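You operate a simulated robot arm through the tools that you are given. There is no shell and no other tool. Be economical: measure what you need, move in short steps, check, and stop when the job is done.

Carry out the task below with a simulated robot arm. There is one attempt and no reset: what you move stays moved.

## Task
Pack the brass-cage bearing with grease on the packer.
Fine: use the red plunger; plunger and bearing go back where they lay.

Only the result counts: the job must be done as asked and must still hold three seconds after the hand-in. Knocking over, shifting, dropping, spilling or breaking anything else fails it.

## Robot
A 6-joint arm with a two-finger parallel gripper, fixed in place. Base frame: the origin is at the foot of the arm, x ahead of it, y to its left, z up; the work surface is at about z = 0. Lengths are in m, angles in rad, forces in N, time in s.
With the tool pointing down near the work surface it reaches from about 0.16 to 0.42 m from the base axis. Its first joint turns from -1.152 to 1.152 rad. Payload 1.57 kg.
Tool frame: the origin (TCP) lies between the finger pads and is the grasp point; the fingertips stand 0.03 m ahead of it; z points along the fingers, y is the line along which they close. Largest opening 0.08 m; finger width 0.017, thickness 0.012; the body of the gripper, 0.04 by 0.082 m, starts 0.08 m behind the TCP.
Orientation is that of the tool frame in the base frame, as a unit quaternion [x, y, z, w]. With the fingers straight down and closing along the base's y, the tool's x points along the base's -x, its y along +y and its z along -z.

## Interface
- The arm moves only by the tool play_rows. Its argument "motion" is a list that holds one entry, the list of rows, each a list of 7 numbers: the shift along the tool's x, y, z in units of 20 mm (1.0 is 20 mm), then the turn, a rotation vector about the tool's x, y, z in units of 8 degrees (1.0 is 8 degrees), then the opening, from 0 (shut) to 1 (fully open). In form: [[[x, y, z, rx, ry, rz, jaw], ...]]. A call has 1 to 20 rows; each row shifts and turns the commanded pose from where the row before left it, along the tool's axes as they then stand. A call with a number of a shift or a turn outside -1 to 1 is refused whole. A row lasts 0.2 s, in which the tool goes at most 0.05 m and 0.15 rad; a call with a longer step from one row to the next is refused whole, and so is a gripper value outside its range. Where a pose cannot be reached the arm comes as near as it can. A force on the tool above 90 N (or 10 N above the force at the start of the call, whichever is more), or a blocked arm, ends the call early, and 0.2 s more pass. Each finger travels about 0.153 m/s and halts on what it meets, pressing with about 28 N; the grip force reading is that of the motor and also rises with nothing between the fingers. The clock runs only during rows and for 0.2 s after the last one: add rows that do not move to give the fingers time. The reply holds the time, the measured pose of the TCP, the force on the tool along the base axes, the opening and the grip force, in the units named above and with some noise, with the torque about the TCP (base axes, N m) and any sound that the robot's microphone picked up.
- Cameras (640 x 400 px; columns grow to the right, rows downward): "scene" is fixed at [0.0387, -0.3195, 0.4307]; the picture's right is [0.90, -0.43, 0.00], its down [-0.22, -0.46, -0.86] and it looks along [0.37, 0.78, -0.50] (base axes); focal length 353 px, centre (320, 200). "wrist" rides on the gripper at [0.072, -0.006, -0.122] in the tool frame; the picture's right is [0.09, 1.00, 0.00], its down [-0.84, 0.08, -0.54] and it looks along [-0.54, 0.05, 0.84] (tool axes); focal length 238 px, centre (320, 200). There is no depth. A picture from a camera that has moved, and an enlarged one, comes with that camera's place and axes in the base frame and with its lens.
- get_image(camera): a new picture of that camera. It takes no simulated time.
- close_up(camera, box): a new picture of the part [left, top, right, bottom] of that camera's present view, enlarged. It takes no simulated time.
- sign_off(): hands the job in; it is judged then, once.

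Go step by step. Nothing tells you positions but the pictures and the camera data: compare them with the known pose of the tool, close in by small moves and look again before you grip or let go. The budget is 120 turns and 76 pictures, counting those below and the enlarged ones. Unless the task says otherwise, let go and move clear before handing in, and close with one line.

The tools are called as a command line: name --argument value ..., lists and objects as JSON in quotes. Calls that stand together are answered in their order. play_rows: Moves the arm, as the interface text tells. Its arguments: {"type":"object","properties":{"motion":{"type":"array","items":{"type":"array","items":{"type":"array","items":{"type":"number"}}}}},"required":["motion"]} The other tools are called the same way: get_image (camera) takes a picture; close_up (camera, box) takes an enlarged picture of a part of a camera's view; sign_off () hands the job in.

At the start:

```text
t: 0.0
position: [0.2554, -0.0349, 0.2408]
orientation: [-0.001, 1.0, 0.001, 0.001]
wrist_force: [0.1, 0.3, -0.2]
ft_torque: [0.02, 0.0, 0.0]
finger_gap: 0.0801
finger_force: 0.0
```

scene: 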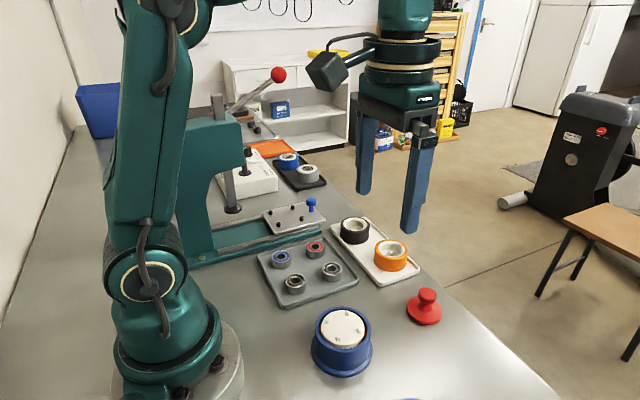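
wrist: 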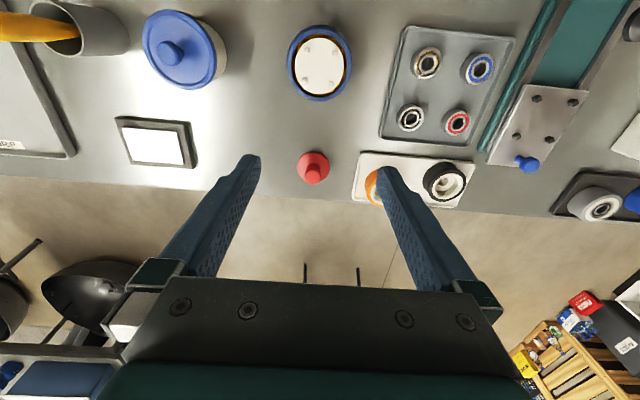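

I see a blue round packer with a white plate, a red knobbed plunger near it, and a tray with four bearings. I'll zoom in to identify the brass-cage bearing and the packer.

close_up --camera "scene" --box '[240, 210, 460, 390]'

close_up --camera "wrist" --box '[260, 0, 540, 210]'

close_up --camera "wrist" --box '[370, 20, 530, 150]'

```text
2.22 times, centred on (350, 300) of scene
camera zoom: at [0.0387, -0.3195, 0.4307], right [0.9, -0.43, 0.0], down [-0.22, -0.46, -0.86], along [0.37, 0.78, -0.5], focal length 785 px, centre (253, -22)
```

zoom: 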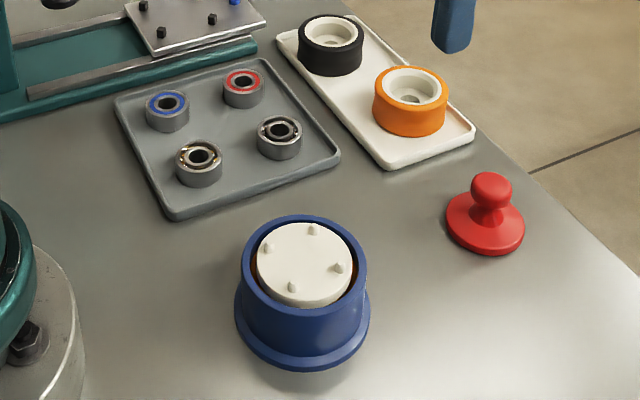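

```text
1.90 times, centred on (400, 105) of wrist
camera zoom: at [0.1837, -0.0414, 0.3647], right [-0.09, 1.0, 0.0], down [0.84, 0.08, 0.54], along [0.54, 0.05, -0.84], focal length 454 px, centre (168, 381)
```

zoom: 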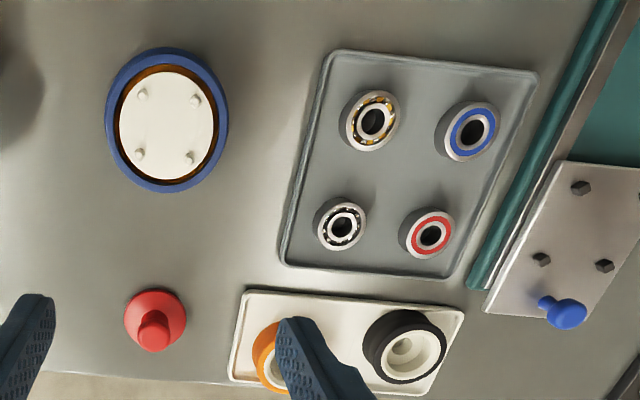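

```text
3.08 times, centred on (450, 85) of wrist
camera zoom: at [0.1837, -0.0414, 0.3647], right [-0.09, 1.0, 0.0], down [0.84, 0.08, 0.54], along [0.54, 0.05, -0.84], focal length 733 px, centre (-80, 554)
```

zoom: 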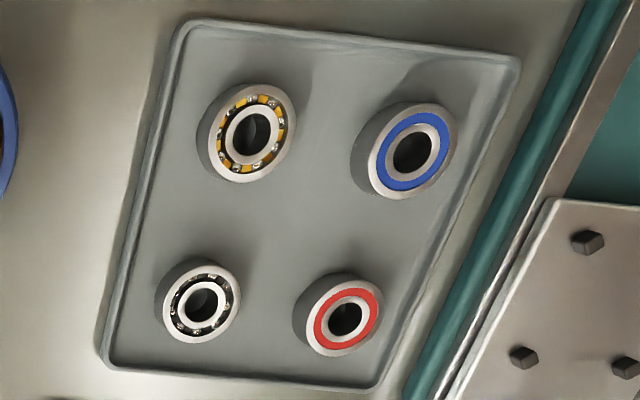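

The brass-cage bearing is the tray's near-base, packer-side one, at about (0.19, 0.095). The packer is at about (0.20, -0.04) and the red plunger at about (0.35, -0.035). I'll move above the bearing to measure it better.

play_rows --motion '[[[0.464, 0.93, 0.643, 0, 0, 0, 1], [0.464, 0.93, 0.643, 0, 0, 0, 1], [0.464, 0.93, 0.643, 0, 0, 0, 1], [0.464, 0.93, 0.643, 0, 0, 0, 1], [0.464, 0.93, 0.643, 0, 0, 0, 1], [0.464, 0.93, 0.643, 0, 0, 0, 1], [0.464, 0.93, 0.643, 0, 0, 0, 1], [0, 0, 0, 0, 0, 0, 1], [0, 0, 0, 0, 0, 0, 1]]]'

get_image --camera "wrist"

get_image --camera "scene"

```text
t: 2.0
position: [0.1886, 0.0974, 0.1512]
orientation: [-0.001, 1.0, 0.0, 0.001]
wrist_force: [-0.3, 0.6, 0.8]
ft_torque: [-0.01, 0.01, 0.01]
finger_gap: 0.0801
finger_force: 0.0
```

```text
70 pictures are left
camera wrist: at [0.1167, 0.0896, 0.2746], right [-0.09, 1.0, 0.0], down [0.84, 0.08, 0.54], along [0.54, 0.05, -0.84], focal length 238 px, centre (320, 200)
```

wrist: 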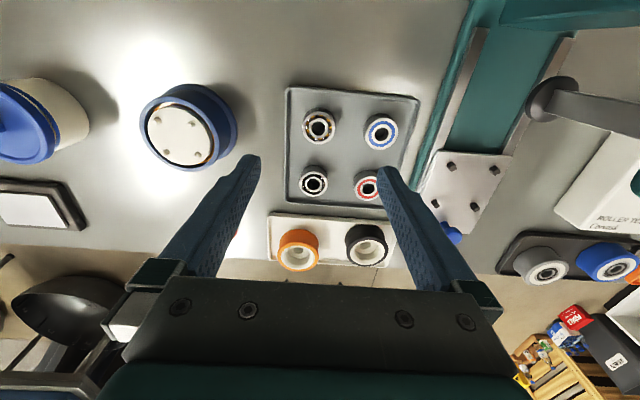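

```text
69 pictures are left
```

scene: 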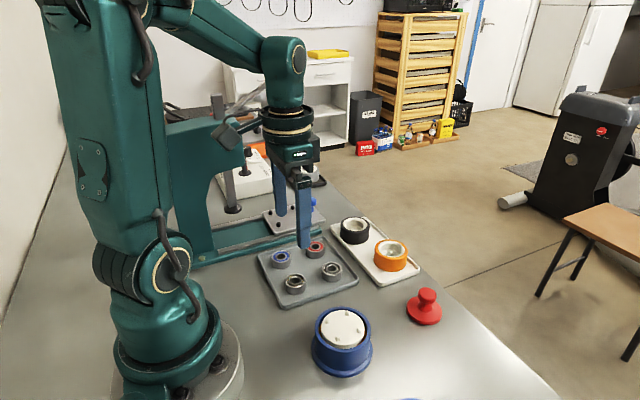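

The bearing is nearly under the tool. I'll zoom in to measure it, along with the packer.

close_up --camera "wrist" --box '[280, 80, 420, 210]'

close_up --camera "wrist" --box '[120, 70, 260, 180]'

close_up --camera "scene" --box '[260, 240, 370, 310]'

```text
3.08 times, centred on (350, 145) of wrist
camera zoom: at [0.1167, 0.0896, 0.2746], right [-0.09, 1.0, 0.0], down [0.84, 0.08, 0.54], along [0.54, 0.05, -0.84], focal length 733 px, centre (228, 369)
```

zoom: 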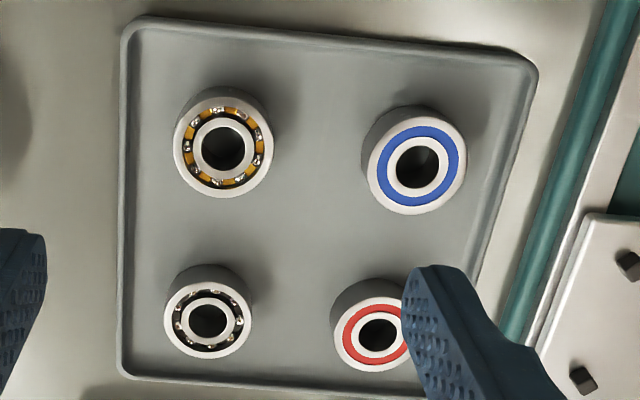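

```text
3.64 times, centred on (190, 125) of wrist
camera zoom: at [0.1167, 0.0896, 0.2746], right [-0.09, 1.0, 0.0], down [0.84, 0.08, 0.54], along [0.54, 0.05, -0.84], focal length 867 px, centre (793, 473)
```

zoom: 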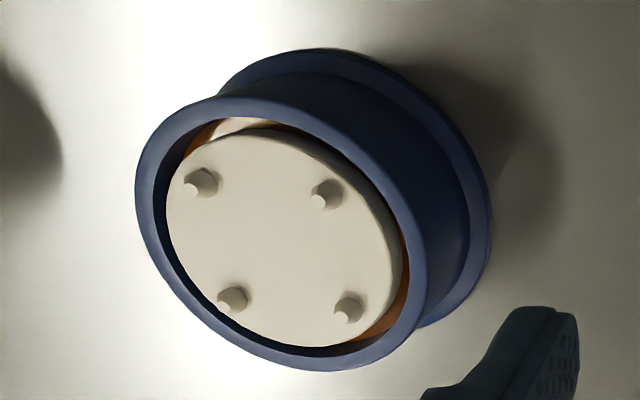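

```text
5.71 times, centred on (315, 275) of scene
camera zoom: at [0.0387, -0.3195, 0.4307], right [0.9, -0.43, 0.0], down [-0.22, -0.46, -0.86], along [0.37, 0.78, -0.5], focal length 2019 px, centre (349, -229)
```

zoom: 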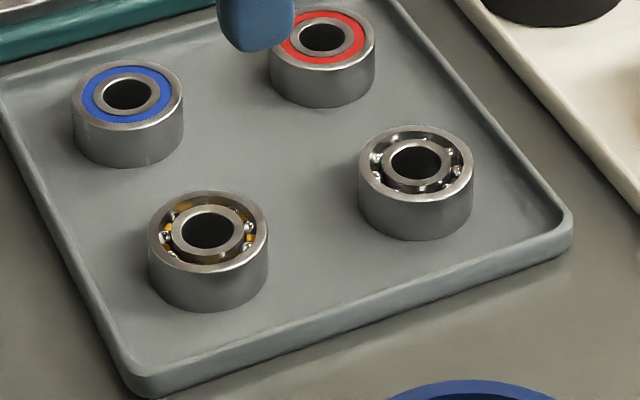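

Top of the bearing is at about (0.189, 0.094, 0.024), diameter about 35 mm. Next I'll measure the packer's rim, plate and nubs, and the plunger, before gripping.

close_up --camera "scene" --box '[300, 295, 390, 385]'

close_up --camera "scene" --box '[395, 280, 455, 330]'

```text
4.44 times, centred on (345, 340) of scene
camera zoom: at [0.0387, -0.3195, 0.4307], right [0.9, -0.43, 0.0], down [-0.22, -0.46, -0.86], along [0.37, 0.78, -0.5], focal length 1570 px, centre (209, -422)
```

zoom: 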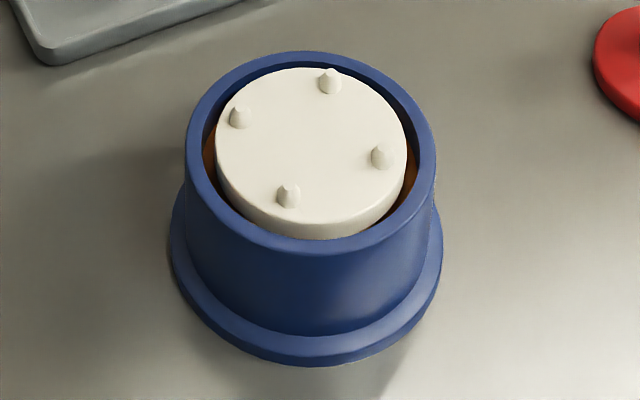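

```text
8.00 times, centred on (425, 305) of scene
camera zoom: at [0.0387, -0.3195, 0.4307], right [0.9, -0.43, 0.0], down [-0.22, -0.46, -0.86], along [0.37, 0.78, -0.5], focal length 2826 px, centre (-520, -640)
```

zoom: 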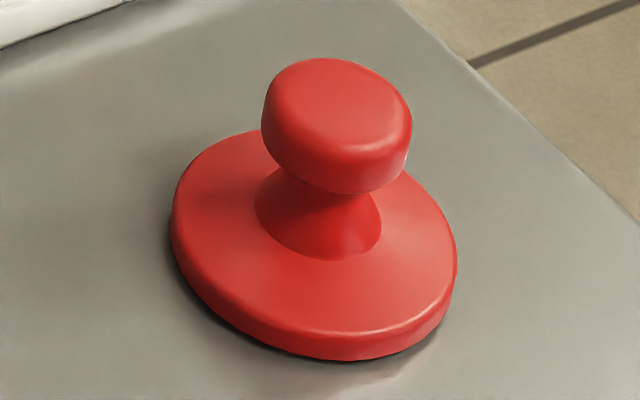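

The packer plate is roughly level with its rim at about (0.2035, -0.042, 0.045), with nubs just outside the bearing radius. The plunger is at about (0.352, -0.038), with its knob at z 0.03–0.043. I'll lower over the bearing with the jaw partly closed, and check before gripping.

play_rows --motion '[[[0, -0.155, 0.9, 0, 0, 0, 0.6], [0, 0, 0.9, 0, 0, 0, 0.6], [0, 0, 0.9, 0, 0, 0, 0.6], [0, 0, 0.9, 0, 0, 0, 0.6], [0, 0, 0.6, 0, 0, 0, 0.6], [0, 0, 0, 0, 0, 0, 0.6]]]'

close_up --camera "wrist" --box '[230, 100, 430, 225]'

close_up --camera "scene" --box '[250, 220, 370, 310]'

```text
t: 3.4
position: [0.1908, 0.0917, 0.068]
orientation: [-0.001, 1.0, 0.002, 0.001]
wrist_force: [0.7, 0.0, 0.1]
ft_torque: [0.01, 0.0, -0.02]
finger_gap: 0.048
finger_force: 0.0
```

```text
3.20 times, centred on (330, 162) of wrist
camera zoom: at [0.1189, 0.0852, 0.1907], right [-0.09, 1.0, 0.0], down [0.84, 0.08, 0.54], along [0.54, 0.05, -0.84], focal length 763 px, centre (288, 320)
```

zoom: 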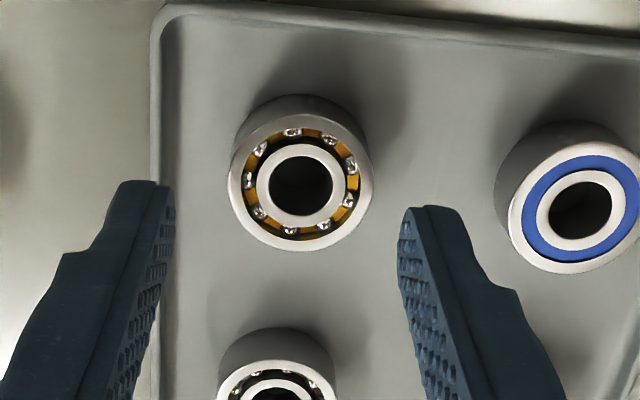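

```text
4.44 times, centred on (310, 265) of scene
camera zoom: at [0.0387, -0.3195, 0.4307], right [0.9, -0.43, 0.0], down [-0.22, -0.46, -0.86], along [0.37, 0.78, -0.5], focal length 1570 px, centre (364, -89)
```

zoom: 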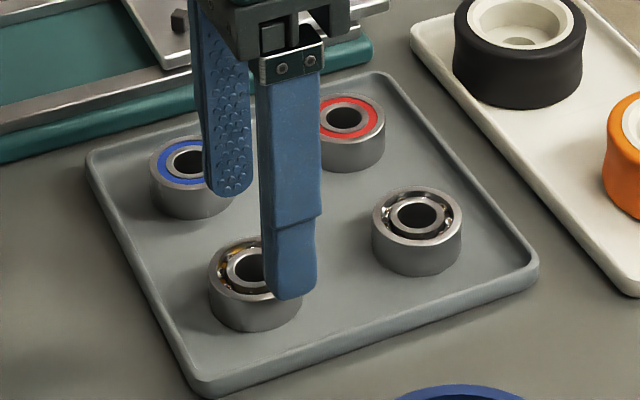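

The bearing sits about 3 mm to +y of the jaw midline. I'll correct that, go down and grip.

play_rows --motion '[[[0, 0.14, 0, 0, 0, 0, 0.6], [0, 0, 0.55, 0, 0, 0, 0.6], [0, 0, 0.55, 0, 0, 0, 0.6], [0, 0, 0, 0, 0, 0, 0.6], [0, 0, 0, 0, 0, 0, 0.6]]]'

close_up --camera "wrist" --box '[230, 110, 410, 225]'

close_up --camera "scene" --box '[250, 220, 370, 310]'

```text
t: 4.6
position: [0.1922, 0.0959, 0.0451]
orientation: [-0.001, 1.0, 0.0, 0.002]
wrist_force: [0.2, 1.0, 1.1]
ft_torque: [0.01, 0.01, 0.04]
finger_gap: 0.0478
finger_force: 0.0
```

```text
3.48 times, centred on (320, 168) of wrist
camera zoom: at [0.1198, 0.0891, 0.1682], right [-0.09, 1.0, 0.0], down [0.84, 0.08, 0.54], along [0.54, 0.05, -0.84], focal length 829 px, centre (320, 313)
```

zoom: 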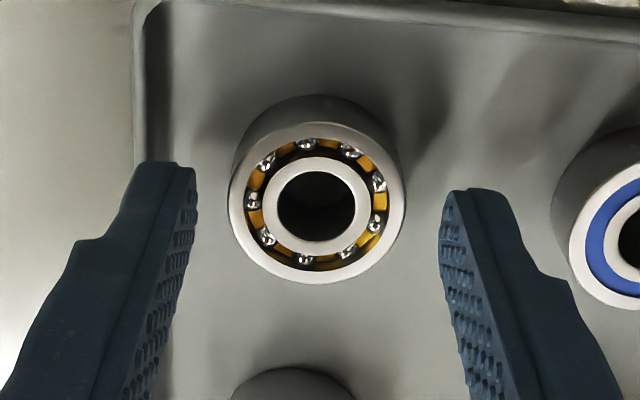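

```text
4.44 times, centred on (310, 265) of scene
camera zoom: at [0.0387, -0.3195, 0.4307], right [0.9, -0.43, 0.0], down [-0.22, -0.46, -0.86], along [0.37, 0.78, -0.5], focal length 1570 px, centre (364, -89)
```

zoom: 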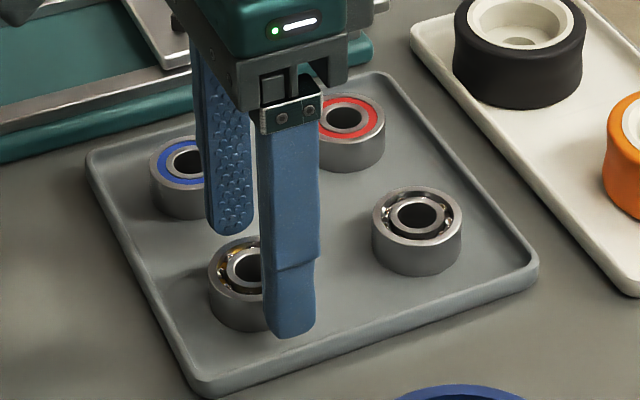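

The tool is about 3–4 mm too far along +x. I'll shift back and close.

play_rows --motion '[[[0.17, -0.03, 0, 0, 0, 0, 0.6], [0, 0, 0, 0, 0, 0, 0.6], [0, 0, 0, 0, 0, 0, 0.5], [0, 0, 0, 0, 0, 0, 0.4], [0, 0, 0, 0, 0, 0, 0.35], [0, 0, 0, 0, 0, 0, 0.35], [0, 0, 0, 0, 0, 0, 0.3], [0, 0, 0, 0, 0, 0, 0.3]]]'

close_up --camera "wrist" --box '[230, 110, 410, 225]'

```text
t: 6.4
position: [0.1883, 0.0955, 0.0467]
orientation: [-0.001, 1.0, 0.001, 0.002]
wrist_force: [0.0, 0.0, 0.4]
ft_torque: [-0.04, 0.03, -0.02]
finger_gap: 0.0336
finger_force: 28.5
```

```text
3.48 times, centred on (320, 168) of wrist
camera zoom: at [0.1157, 0.0884, 0.1689], right [-0.09, 1.0, 0.0], down [0.84, 0.08, 0.54], along [0.54, 0.05, -0.84], focal length 829 px, centre (320, 313)
```

zoom: 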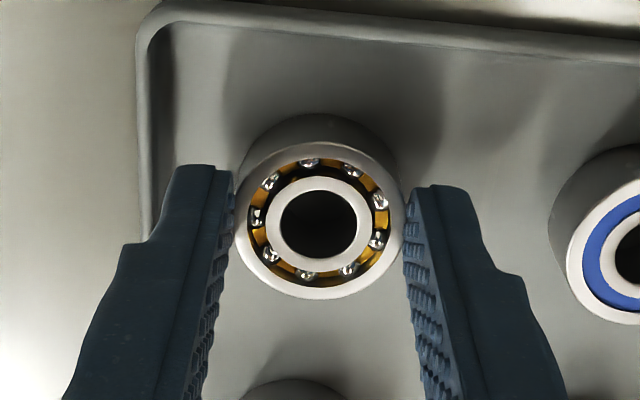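

The bearing is gripped (gap 33.6 mm). I'll lift it and carry it above the packer.

play_rows --motion '[[[0, 0, -0.25, 0, 0, 0, 0.3], [0, 0, -0.75, 0, 0, 0, 0.3], [0, 0, -0.75, 0, 0, 0, 0.3], [0, 0, -0.75, 0, 0, 0, 0.3], [0, 0, -0.75, 0, 0, 0, 0.3], [-0.091, -0.853, 0, 0, 0, 0, 0.3], [-0.091, -0.853, 0, 0, 0, 0, 0.3], [-0.091, -0.853, 0, 0, 0, 0, 0.3], [-0.091, -0.853, 0, 0, 0, 0, 0.3], [-0.091, -0.853, 0, 0, 0, 0, 0.3], [-0.091, -0.853, 0, 0, 0, 0, 0.3], [-0.091, -0.853, 0, 0, 0, 0, 0.3], [-0.091, -0.853, 0, 0, 0, 0, 0.3], [0, 0, 0, 0, 0, 0, 0.3], [0, 0, 0, 0, 0, 0, 0.3]]]'

close_up --camera "wrist" --box '[220, 80, 420, 220]'

close_up --camera "scene" --box '[260, 250, 440, 385]'

```text
t: 9.6
position: [0.202, -0.0437, 0.1102]
orientation: [0.0, 1.0, 0.0, 0.001]
wrist_force: [-0.3, 0.4, -1.7]
ft_torque: [0.0, 0.01, 0.04]
finger_gap: 0.0334
finger_force: 27.8
```

```text
2.86 times, centred on (320, 150) of wrist
camera zoom: at [0.1297, -0.0505, 0.2331], right [-0.09, 1.0, 0.0], down [0.84, 0.08, 0.54], along [0.54, 0.05, -0.84], focal length 681 px, centre (320, 343)
```

zoom: 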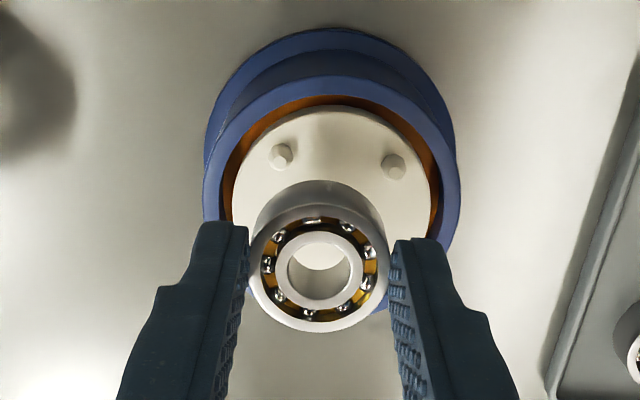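

```text
2.96 times, centred on (350, 318) of scene
camera zoom: at [0.0387, -0.3195, 0.4307], right [0.9, -0.43, 0.0], down [-0.22, -0.46, -0.86], along [0.37, 0.78, -0.5], focal length 1047 px, centre (231, -148)
```

zoom: 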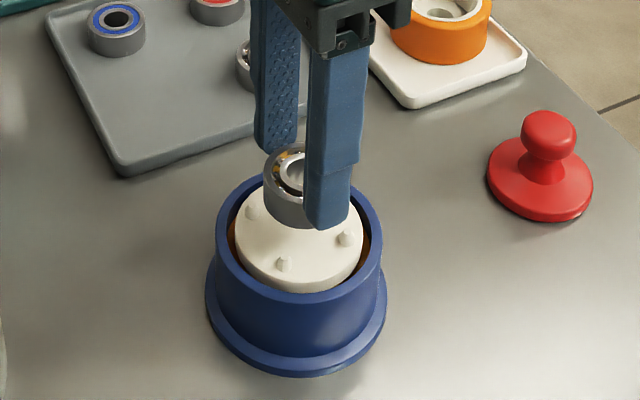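

The plate centre looks about 4 mm to +y and 1 mm to +x of the held bearing. I'll shift, lower partway and recheck.

play_rows --motion '[[[-0.055, 0.2, 0.35, 0, 0, 0, 0.3], [0, 0, 0.4, 0, 0, 0, 0.3], [0, 0, 0, 0, 0, 0, 0.3], [0, 0, 0, 0, 0, 0, 0.3]]]'

close_up --camera "wrist" --box '[220, 80, 420, 220]'

close_up --camera "scene" --box '[300, 290, 400, 380]'

```text
t: 10.6
position: [0.2036, -0.0381, 0.0956]
orientation: [-0.001, 1.0, 0.001, 0.001]
wrist_force: [0.4, -0.5, 0.0]
ft_torque: [-0.01, 0.0, -0.02]
finger_gap: 0.0334
finger_force: 28.3
```

```text
2.86 times, centred on (320, 150) of wrist
camera zoom: at [0.1304, -0.0445, 0.2175], right [-0.09, 1.0, 0.0], down [0.84, 0.08, 0.54], along [0.54, 0.05, -0.84], focal length 681 px, centre (320, 343)
```

zoom: 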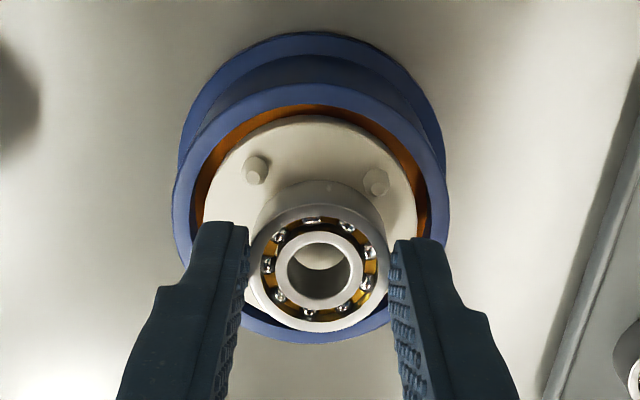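

```text
4.44 times, centred on (350, 335) of scene
camera zoom: at [0.0387, -0.3195, 0.4307], right [0.9, -0.43, 0.0], down [-0.22, -0.46, -0.86], along [0.37, 0.78, -0.5], focal length 1570 px, centre (187, -400)
```

zoom: 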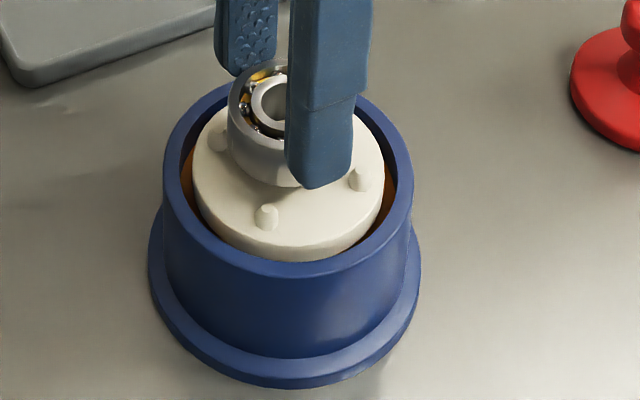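

The bearing is within about 2 mm of centre. I'll make a small correction and lower to just above the plate.

play_rows --motion '[[[-0.075, -0.065, 0, 0, 0, 0, 0.3], [0, 0, 0.4, 0, 0, 0, 0.3], [0, 0, 0, 0, 0, 0, 0.3], [0, 0, 0, 0, 0, 0, 0.3]]]'

close_up --camera "wrist" --box '[220, 80, 420, 220]'

close_up --camera "scene" --box '[305, 295, 385, 365]'

```text
t: 11.6
position: [0.2043, -0.04, 0.0872]
orientation: [-0.002, 1.0, 0.001, 0.001]
wrist_force: [0.0, -0.6, 1.8]
ft_torque: [0.0, 0.01, 0.0]
finger_gap: 0.0335
finger_force: 27.8
```

```text
2.86 times, centred on (320, 150) of wrist
camera zoom: at [0.132, -0.0469, 0.2096], right [-0.09, 1.0, 0.0], down [0.84, 0.08, 0.54], along [0.54, 0.05, -0.84], focal length 681 px, centre (320, 343)
```

zoom: 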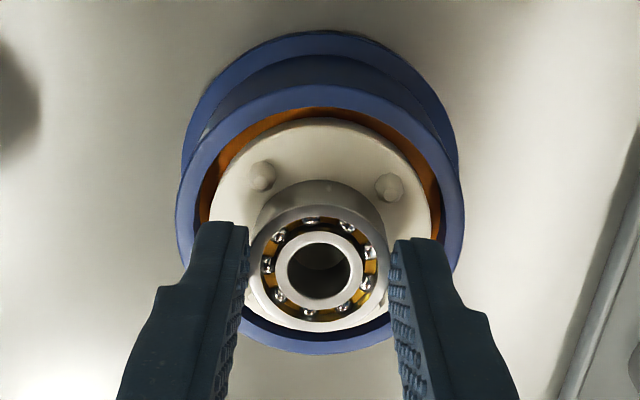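

```text
5.71 times, centred on (345, 330) of scene
camera zoom: at [0.0387, -0.3195, 0.4307], right [0.9, -0.43, 0.0], down [-0.22, -0.46, -0.86], along [0.37, 0.78, -0.5], focal length 2019 px, centre (177, -543)
```

zoom: 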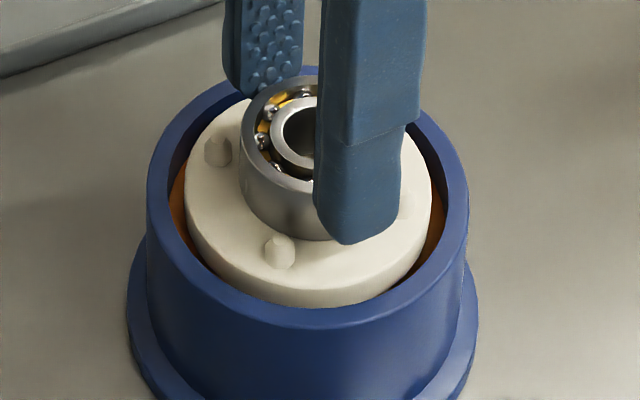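

The bearing is centred now. I'll lower in small steps while watching the force.

play_rows --motion '[[[0, 0, 0.15, 0, 0, 0, 0.3], [0, 0, 0, 0, 0, 0, 0.3], [0, 0, 0, 0, 0, 0, 0.3]]]'

close_up --camera "scene" --box '[305, 295, 385, 365]'

```text
t: 12.4
position: [0.203, -0.0394, 0.0837]
orientation: [-0.001, 1.0, 0.001, 0.001]
wrist_force: [0.8, -1.1, 2.8]
ft_torque: [-0.09, 0.0, -0.01]
finger_gap: 0.0337
finger_force: 27.9
```

```text
5.71 times, centred on (345, 330) of scene
camera zoom: at [0.0387, -0.3195, 0.4307], right [0.9, -0.43, 0.0], down [-0.22, -0.46, -0.86], along [0.37, 0.78, -0.5], focal length 2019 px, centre (177, -543)
```

zoom: 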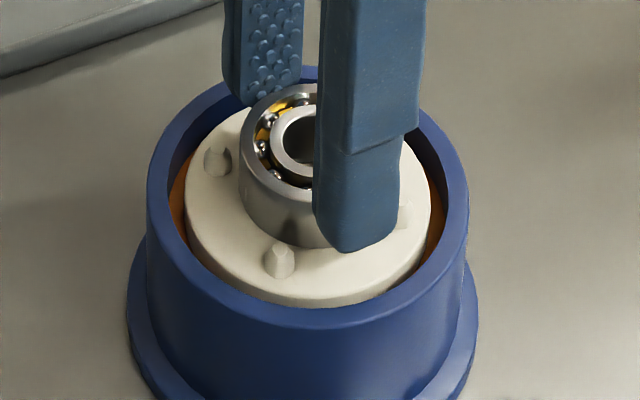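

The force is rising slightly, so contact is near. I'll take another small step.

play_rows --motion '[[[0, 0, 0.07, 0, 0, 0, 0.3], [0, 0, 0, 0, 0, 0, 0.3], [0, 0, 0, 0, 0, 0, 0.3]]]'

close_up --camera "scene" --box '[305, 295, 385, 365]'

```text
t: 13.2
position: [0.204, -0.0393, 0.0826]
orientation: [-0.001, 1.0, 0.0, 0.001]
wrist_force: [1.1, -2.3, 3.2]
ft_torque: [-0.07, -0.05, 0.01]
finger_gap: 0.0332
finger_force: 27.4
```

```text
5.71 times, centred on (345, 330) of scene
camera zoom: at [0.0387, -0.3195, 0.4307], right [0.9, -0.43, 0.0], down [-0.22, -0.46, -0.86], along [0.37, 0.78, -0.5], focal length 2019 px, centre (177, -543)
```

zoom: 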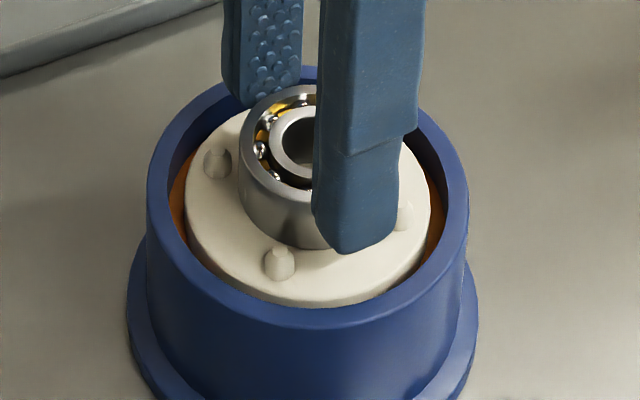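

It's resting on the plate, between the nubs. I'll release gently and rise.

play_rows --motion '[[[0, 0, 0, 0, 0, 0, 0.45], [0, 0, 0, 0, 0, 0, 0.5], [0, 0, 0, 0, 0, 0, 0.55], [0, 0, -0.3, 0, 0, 0, 0.55], [0, 0, -0.7, 0, 0, 0, 0.55], [0, 0, -1, 0, 0, 0, 0.55], [0, 0, -1, 0, 0, 0, 0.55], [0, 0, 0, 0, 0, 0, 0.55]]]'

close_up --camera "wrist" --box '[230, 60, 410, 190]'

close_up --camera "scene" --box '[305, 295, 385, 365]'

```text
t: 15.0
position: [0.2051, -0.0387, 0.1432]
orientation: [-0.001, 1.0, 0.0, 0.001]
wrist_force: [-0.5, 1.1, -0.4]
ft_torque: [-0.03, -0.05, 0.0]
finger_gap: 0.0442
finger_force: 0.0
```

```text
3.08 times, centred on (320, 125) of wrist
camera zoom: at [0.133, -0.0459, 0.2659], right [-0.09, 1.0, 0.0], down [0.84, 0.08, 0.54], along [0.54, 0.05, -0.84], focal length 733 px, centre (320, 431)
```

zoom: 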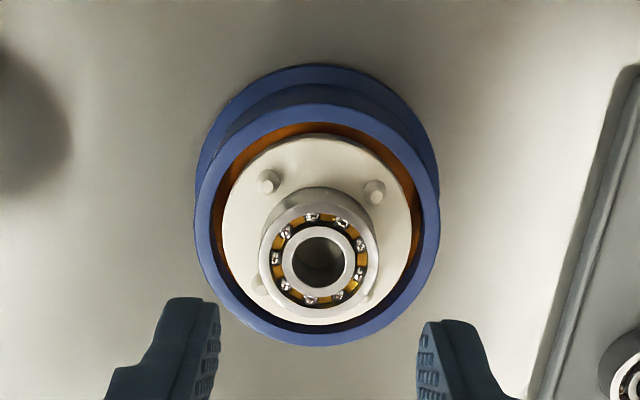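

```text
5.71 times, centred on (345, 330) of scene
camera zoom: at [0.0387, -0.3195, 0.4307], right [0.9, -0.43, 0.0], down [-0.22, -0.46, -0.86], along [0.37, 0.78, -0.5], focal length 2019 px, centre (177, -543)
```

zoom: 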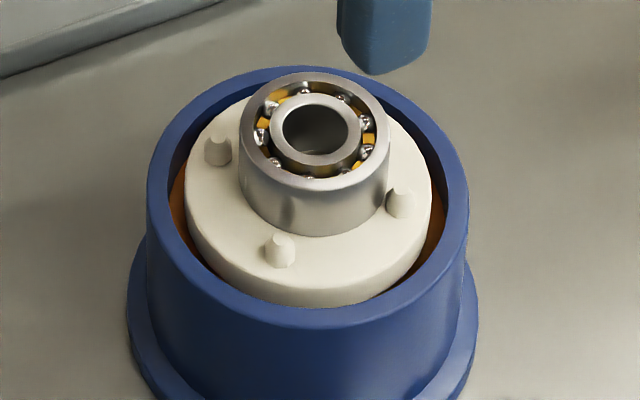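

The bearing is seated and centred. Next I'll move above the red plunger.

play_rows --motion '[[[-0.92, 0, 0, 0, 0, 0, 0.55], [-0.92, 0, 0, 0, 0, 0, 0.55], [-0.92, 0, 0, 0, 0, 0, 0.55], [-0.92, 0, 0, 0, 0, 0, 0.55], [-0.92, 0, 0, 0, 0, 0, 0.55], [-0.92, 0, 0, 0, 0, 0, 0.6], [-0.92, 0, 0, 0, 0, 0, 0.6], [-0.92, 0, 0, 0, 0, 0, 0.6], [0, 0, 0.7, 0, 0, 0, 0.6], [0, 0, 0.7, 0, 0, 0, 0.6], [0, 0, 0, 0, 0, 0, 0.6]]]'

close_up --camera "wrist" --box '[220, 60, 420, 220]'

close_up --camera "scene" --box '[370, 235, 470, 335]'

```text
t: 17.4
position: [0.3493, -0.0421, 0.1172]
orientation: [-0.001, 1.0, 0.002, 0.0]
wrist_force: [-0.2, -0.9, 0.9]
ft_torque: [-0.01, 0.0, 0.06]
finger_gap: 0.0479
finger_force: 0.0
```

```text
2.50 times, centred on (320, 140) of wrist
camera zoom: at [0.2779, -0.0479, 0.2397], right [-0.09, 1.0, 0.0], down [0.84, 0.08, 0.54], along [0.54, 0.05, -0.84], focal length 596 px, centre (320, 350)
```

zoom: 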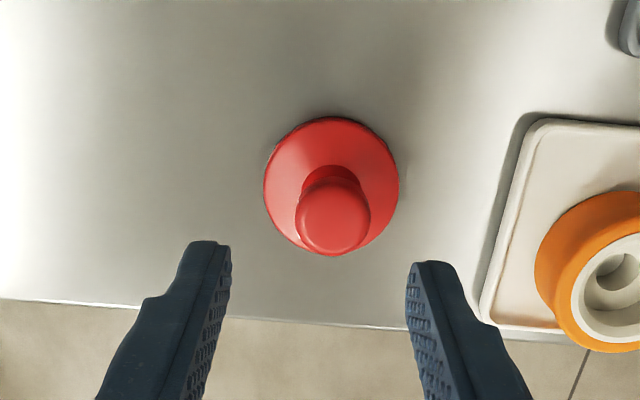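

```text
4.00 times, centred on (420, 285) of scene
camera zoom: at [0.0387, -0.3195, 0.4307], right [0.9, -0.43, 0.0], down [-0.22, -0.46, -0.86], along [0.37, 0.78, -0.5], focal length 1413 px, centre (-80, -140)
```

zoom: 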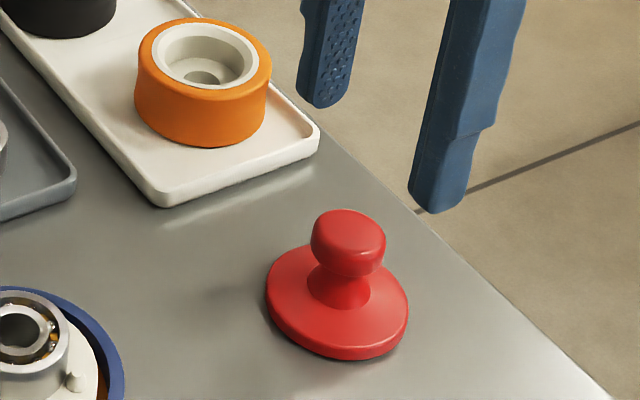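

The plunger axis is at about (0.350, -0.037), roughly 5 mm to +y of the jaw midline. I'll correct that and lower around the knob.

play_rows --motion '[[[-0.03, 0.24, 0, 0, 0, 0, 0.6], [0, 0, 0.9, 0, 0, 0, 0.6], [0, 0, 0.9, 0, 0, 0, 0.6], [0, 0, 0.9, 0, 0, 0, 0.6], [0, 0, 0.45, 0, 0, 0, 0.6], [0, 0, 0, 0, 0, 0, 0.6], [0, 0, 0, 0, 0, 0, 0.6]]]'

close_up --camera "wrist" --box '[220, 80, 420, 240]'

close_up --camera "scene" --box '[370, 250, 470, 335]'

```text
t: 19.0
position: [0.3516, -0.0346, 0.0525]
orientation: [0.0, 1.0, 0.001, 0.001]
wrist_force: [1.0, -0.4, 0.9]
ft_torque: [-0.03, -0.02, 0.01]
finger_gap: 0.0482
finger_force: 0.0
```

```text
2.50 times, centred on (320, 160) of wrist
camera zoom: at [0.2797, -0.0418, 0.1748], right [-0.09, 1.0, 0.0], down [0.84, 0.08, 0.54], along [0.54, 0.05, -0.84], focal length 596 px, centre (320, 300)
```

zoom: 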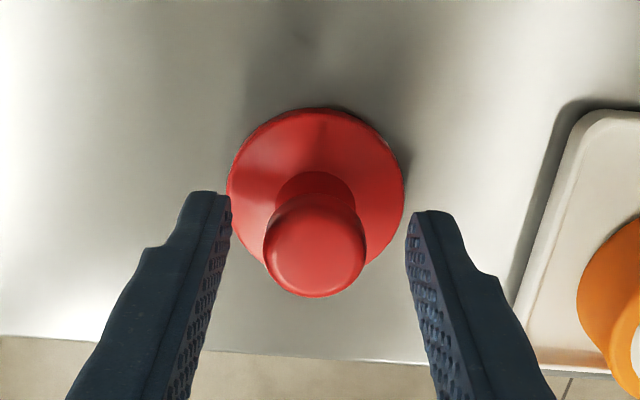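

```text
4.71 times, centred on (420, 292) of scene
camera zoom: at [0.0387, -0.3195, 0.4307], right [0.9, -0.43, 0.0], down [-0.22, -0.46, -0.86], along [0.37, 0.78, -0.5], focal length 1662 px, centre (-151, -235)
```

zoom: 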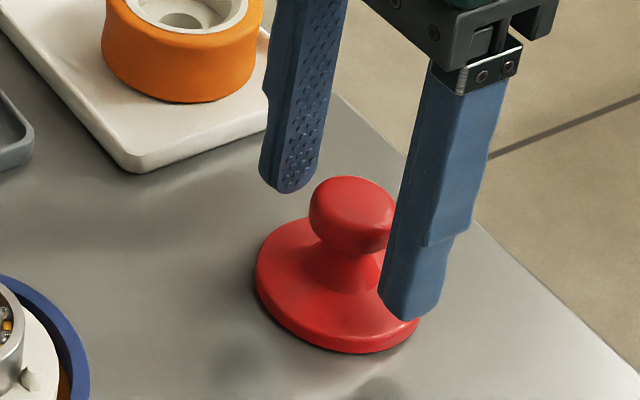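

The fingers straddle the knob well. I'll close on it.

play_rows --motion '[[[0, -0.05, 0, 0, 0, 0, 0.6], [0, 0, 0, 0, 0, 0, 0.5], [0, 0, 0, 0, 0, 0, 0.42], [0, 0, 0, 0, 0, 0, 0.34], [0, 0, 0, 0, 0, 0, 0.28], [0, 0, 0, 0, 0, 0, 0.22], [0, 0, 0, 0, 0, 0, 0.22]]]'

close_up --camera "scene" --box '[370, 250, 470, 335]'

close_up --camera "wrist" --box '[220, 80, 420, 240]'

```text
t: 20.6
position: [0.3514, -0.0368, 0.0506]
orientation: [0.0, 1.0, 0.0, 0.001]
wrist_force: [0.0, -0.6, -0.1]
ft_torque: [-0.02, -0.01, 0.0]
finger_gap: 0.0252
finger_force: 27.9
```

```text
4.71 times, centred on (420, 292) of scene
camera zoom: at [0.0387, -0.3195, 0.4307], right [0.9, -0.43, 0.0], down [-0.22, -0.46, -0.86], along [0.37, 0.78, -0.5], focal length 1662 px, centre (-151, -235)
```

zoom: 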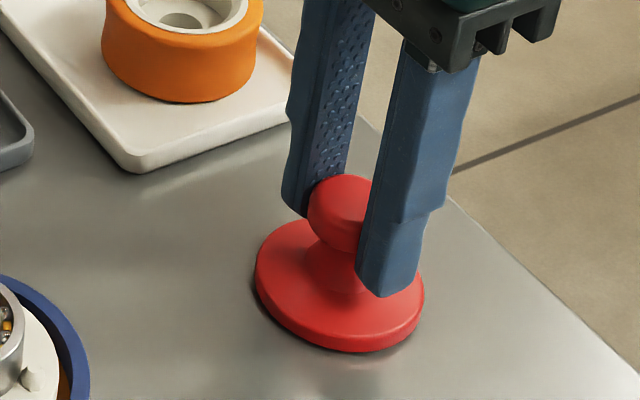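

```text
2.50 times, centred on (320, 160) of wrist
camera zoom: at [0.2798, -0.0425, 0.1744], right [-0.09, 1.0, 0.0], down [0.84, 0.08, 0.54], along [0.54, 0.05, -0.84], focal length 596 px, centre (320, 300)
```

zoom: 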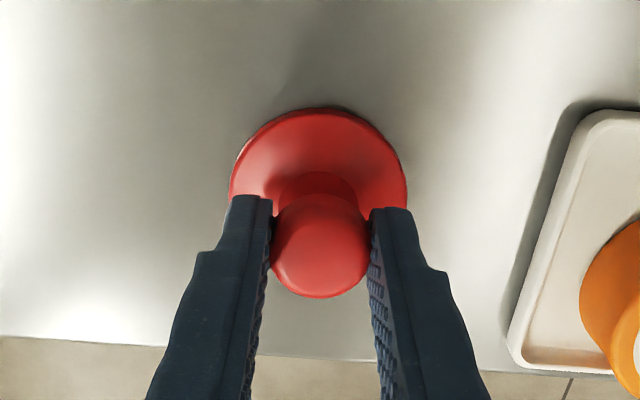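

The plunger is gripped (gap 25 mm). I'll lift and carry it above the packer.

play_rows --motion '[[[0, 0, -0.25, 0, 0, 0, 0.22], [0, 0, -0.9, 0, 0, 0, 0.22], [0, 0, -0.9, 0, 0, 0, 0.22], [0, 0, -0.9, 0, 0, 0, 0.22], [0, 0, -0.9, 0, 0, 0, 0.22], [0, 0, -0.9, 0, 0, 0, 0.22], [0.924, -0.0238, 0, 0, 0, 0, 0.22], [0.924, -0.0238, 0, 0, 0, 0, 0.22], [0.924, -0.0238, 0, 0, 0, 0, 0.22], [0.924, -0.0238, 0, 0, 0, 0, 0.22], [0.924, -0.0238, 0, 0, 0, 0, 0.22], [0.924, -0.0238, 0, 0, 0, 0, 0.22], [0.924, -0.0238, 0, 0, 0, 0, 0.22], [0.924, -0.0238, 0, 0, 0, 0, 0.22], [0, 0, 0, 0, 0, 0, 0.22], [0, 0, 0, 0, 0, 0, 0.22]]]'

close_up --camera "wrist" --box '[220, 60, 420, 220]'

close_up --camera "scene" --box '[290, 255, 400, 365]'

```text
t: 24.0
position: [0.2027, -0.0385, 0.149]
orientation: [-0.001, 1.0, 0.001, 0.001]
wrist_force: [0.1, 0.3, -0.8]
ft_torque: [0.0, -0.02, -0.02]
finger_gap: 0.0254
finger_force: 28.1
```

```text
2.50 times, centred on (320, 140) of wrist
camera zoom: at [0.1308, -0.0461, 0.2711], right [-0.09, 1.0, 0.0], down [0.84, 0.08, 0.54], along [0.54, 0.05, -0.84], focal length 596 px, centre (320, 350)
```

zoom: 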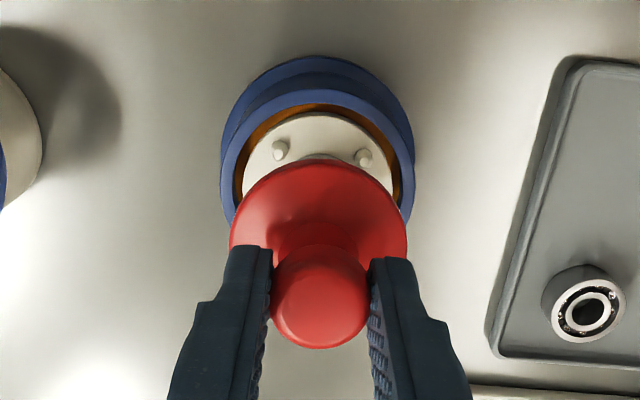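

```text
3.64 times, centred on (345, 310) of scene
camera zoom: at [0.0387, -0.3195, 0.4307], right [0.9, -0.43, 0.0], down [-0.22, -0.46, -0.86], along [0.37, 0.78, -0.5], focal length 1285 px, centre (229, -200)
```

zoom: 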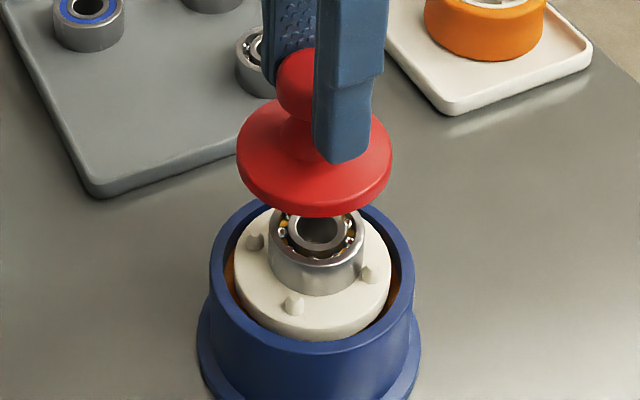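

The plunger lines up over the bearing. I'll lower to just above it.

play_rows --motion '[[[0, 0, 0.7, 0, 0, 0, 0.22], [0, 0, 0.7, 0, 0, 0, 0.22], [0, 0, 0, 0, 0, 0, 0.22], [0, 0, 0, 0, 0, 0, 0.22]]]'

close_up --camera "wrist" --box '[220, 60, 420, 220]'

close_up --camera "scene" --box '[290, 255, 400, 365]'

```text
t: 25.0
position: [0.2046, -0.0395, 0.1188]
orientation: [-0.001, 1.0, 0.001, 0.001]
wrist_force: [1.2, -0.1, -0.8]
ft_torque: [0.01, -0.01, -0.01]
finger_gap: 0.0252
finger_force: 27.6
```

```text
2.50 times, centred on (320, 140) of wrist
camera zoom: at [0.1314, -0.0462, 0.2417], right [-0.09, 1.0, 0.0], down [0.84, 0.08, 0.54], along [0.54, 0.05, -0.84], focal length 596 px, centre (320, 350)
```

zoom: 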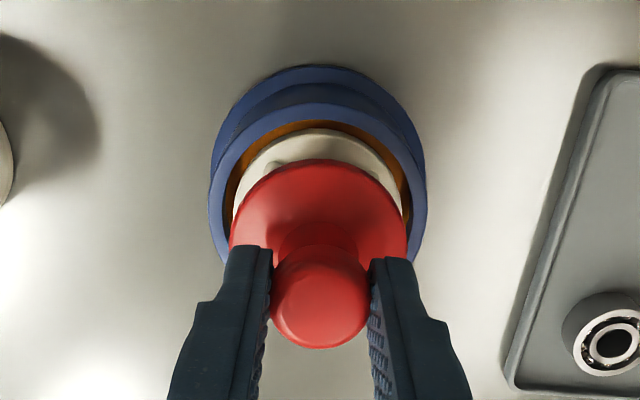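

```text
3.64 times, centred on (345, 310) of scene
camera zoom: at [0.0387, -0.3195, 0.4307], right [0.9, -0.43, 0.0], down [-0.22, -0.46, -0.86], along [0.37, 0.78, -0.5], focal length 1285 px, centre (229, -200)
```

zoom: 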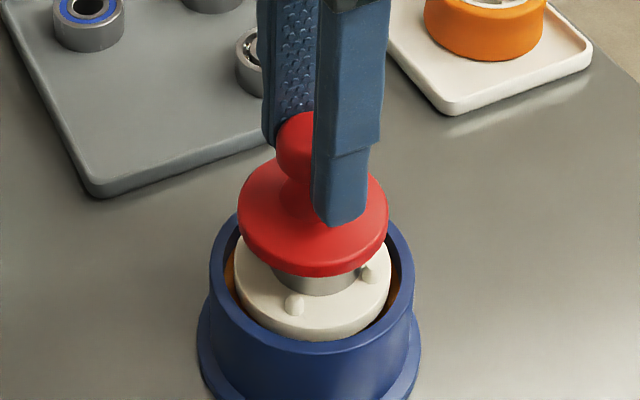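

Plunger bottom is roughly 6 mm above the bearing and centred. I'll lower to contact.

play_rows --motion '[[[0, 0, 0.2, 0, 0, 0, 0.22], [0, 0, 0, 0, 0, 0, 0.22]]]'

play_rows --motion '[[[0, 0, 0.1, 0, 0, 0, 0.22], [0, 0, 0, 0, 0, 0, 0.22]]]'

close_up --camera "scene" --box '[290, 275, 400, 365]'

```text
t: 25.6
position: [0.2037, -0.0389, 0.1151]
orientation: [-0.001, 1.0, 0.001, 0.001]
wrist_force: [0.7, -1.2, -0.3]
ft_torque: [0.0, 0.04, 0.02]
finger_gap: 0.0253
finger_force: 27.7
```

```text
t: 26.2
position: [0.2034, -0.0407, 0.1135]
orientation: [-0.001, 1.0, 0.0, 0.0]
wrist_force: [-0.1, -1.2, -0.3]
ft_torque: [-0.02, 0.01, 0.02]
finger_gap: 0.0252
finger_force: 28.3
```

```text
4.44 times, centred on (345, 320) of scene
camera zoom: at [0.0387, -0.3195, 0.4307], right [0.9, -0.43, 0.0], down [-0.22, -0.46, -0.86], along [0.37, 0.78, -0.5], focal length 1570 px, centre (209, -333)
```

zoom: 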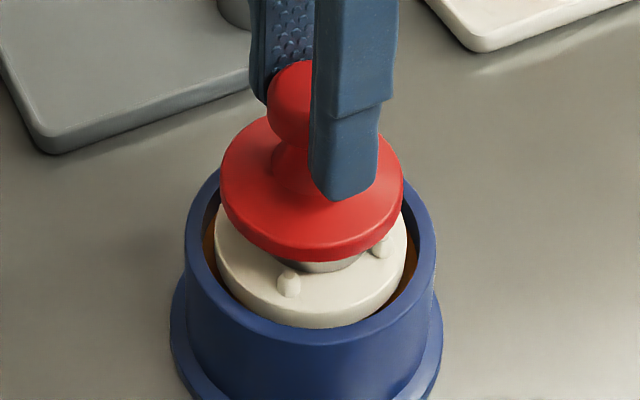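

No contact yet, so I'll continue down in small steps.

play_rows --motion '[[[0, 0, 0.1, 0, 0, 0, 0.22], [0, 0, 0, 0, 0, 0, 0.22]]]'

play_rows --motion '[[[0, 0, 0.1, 0, 0, 0, 0.22], [0, 0, 0, 0, 0, 0, 0.22]]]'

play_rows --motion '[[[0, 0, 0.1, 0, 0, 0, 0.22], [0, 0, 0, 0, 0, 0, 0.22]]]'

close_up --camera "scene" --box '[290, 275, 400, 365]'

```text
t: 26.8
position: [0.2022, -0.0404, 0.1114]
orientation: [-0.001, 1.0, 0.002, 0.001]
wrist_force: [-0.4, -1.4, 2.0]
ft_torque: [-0.02, 0.01, -0.04]
finger_gap: 0.0251
finger_force: 28.1
```

```text
t: 27.4
position: [0.204, -0.0386, 0.1096]
orientation: [-0.001, 1.0, 0.001, 0.001]
wrist_force: [0.7, 1.1, 2.6]
ft_torque: [0.06, -0.03, -0.02]
finger_gap: 0.0249
finger_force: 28.1
```

```text
t: 28.0
position: [0.2046, -0.0395, 0.106]
orientation: [-0.001, 1.0, 0.001, 0.001]
wrist_force: [1.2, -1.2, 4.7]
ft_torque: [-0.08, -0.1, 0.01]
finger_gap: 0.0254
finger_force: 27.6
```

```text
4.44 times, centred on (345, 320) of scene
camera zoom: at [0.0387, -0.3195, 0.4307], right [0.9, -0.43, 0.0], down [-0.22, -0.46, -0.86], along [0.37, 0.78, -0.5], focal length 1570 px, centre (209, -333)
```

zoom: 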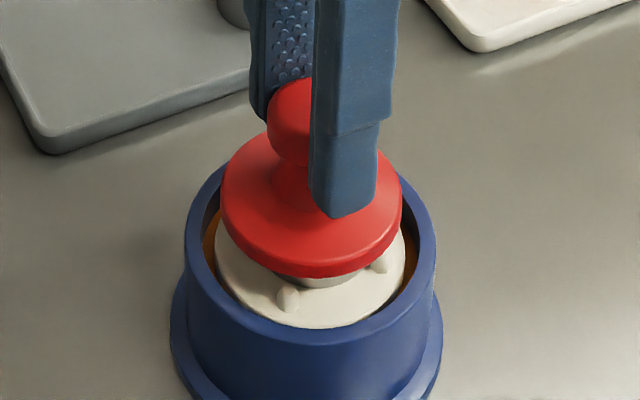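

There is contact at about 4 N. I'll press down further in small steps, watching force and sound.

play_rows --motion '[[[0, 0, 0.1, 0, 0, 0, 0.22], [0, 0, 0, 0, 0, 0, 0.22]]]'

play_rows --motion '[[[0, 0, 0.1, 0, 0, 0, 0.22], [0, 0, 0, 0, 0, 0, 0.22]]]'

close_up --camera "scene" --box '[290, 275, 400, 365]'

```text
t: 28.6
position: [0.2039, -0.0391, 0.1056]
orientation: [-0.001, 1.0, 0.0, 0.0]
wrist_force: [-0.5, 1.3, 18.4]
ft_torque: [0.25, 0.02, 0.03]
finger_gap: 0.0253
finger_force: 27.8
```

```text
t: 29.2
position: [0.204, -0.0388, 0.1016]
orientation: [-0.001, 1.0, 0.0, 0.001]
wrist_force: [-0.6, -1.5, 17.6]
ft_torque: [-0.16, -0.03, 0.0]
finger_gap: 0.0252
finger_force: 28.4
```

```text
4.44 times, centred on (345, 320) of scene
camera zoom: at [0.0386, -0.3195, 0.4307], right [0.9, -0.43, 0.0], down [-0.22, -0.46, -0.86], along [0.37, 0.78, -0.5], focal length 1570 px, centre (209, -333)
```

zoom: 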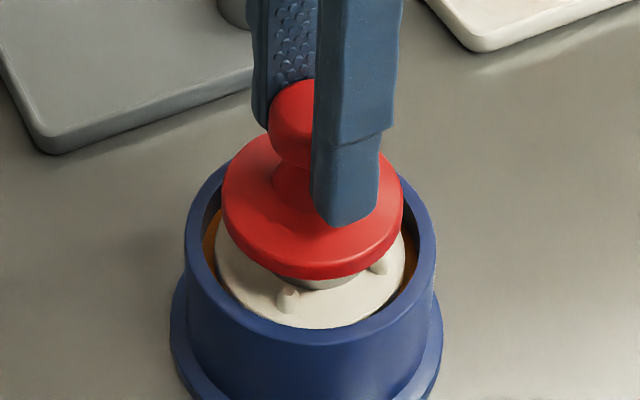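

The fingers slipped on the knob at about 18 N, so gripping won't press hard enough. The plunger sits squarely on the bearing, so I'll release it, rise, close the fingers and press on the knob from above.

play_rows --motion '[[[0, 0, -0.1, 0, 0, 0, 0.22], [0, 0, 0, 0, 0, 0, 0.35], [0, 0, 0, 0, 0, 0, 0.45], [0, 0, 0, 0, 0, 0, 0.55], [0, 0, -0.5, 0, 0, 0, 0.55], [0, 0, -1, 0, 0, 0, 0.55], [0, 0, -1, 0, 0, 0, 0.55], [0, 0, 0, 0, 0, 0, 0.3], [0, 0, 0, 0, 0, 0, 0.1], [0, 0, 0, 0, 0, 0, 0], [0, 0, 0, 0, 0, 0, 0], [0, 0, 0, 0, 0, 0, 0]]]'

close_up --camera "scene" --box '[290, 255, 400, 365]'

close_up --camera "wrist" --box '[220, 80, 420, 240]'

```text
t: 31.8
position: [0.2058, -0.0398, 0.1562]
orientation: [0.0, 1.0, 0.001, 0.0]
wrist_force: [0.5, 1.0, 0.4]
ft_torque: [-0.01, 0.0, 0.01]
finger_gap: 0.0
finger_force: 21.4
```

```text
3.64 times, centred on (345, 310) of scene
camera zoom: at [0.0387, -0.3195, 0.4307], right [0.9, -0.43, 0.0], down [-0.22, -0.46, -0.86], along [0.37, 0.78, -0.5], focal length 1285 px, centre (229, -200)
```

zoom: 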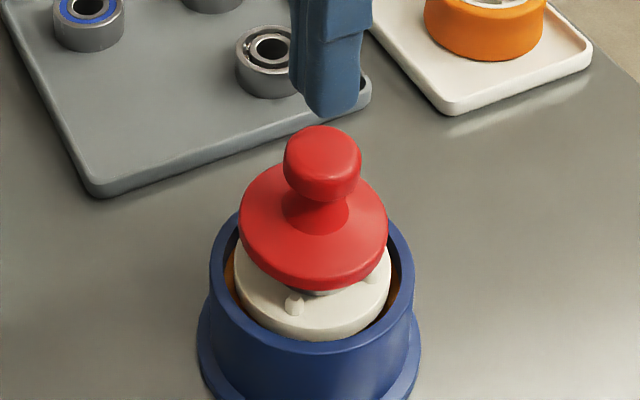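

```text
2.50 times, centred on (320, 160) of wrist
camera zoom: at [0.1339, -0.0468, 0.2785], right [-0.09, 1.0, 0.0], down [0.84, 0.08, 0.54], along [0.54, 0.05, -0.84], focal length 596 px, centre (320, 300)
```

zoom: 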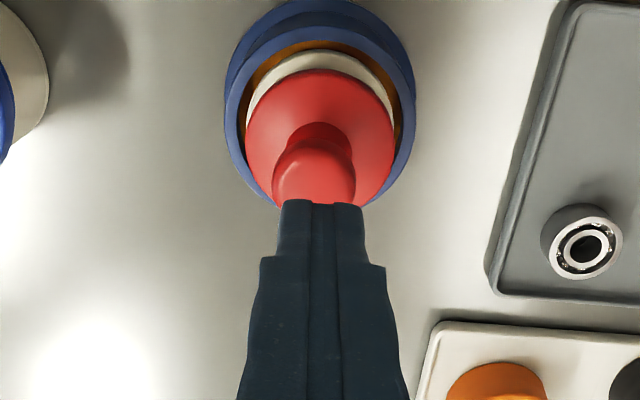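

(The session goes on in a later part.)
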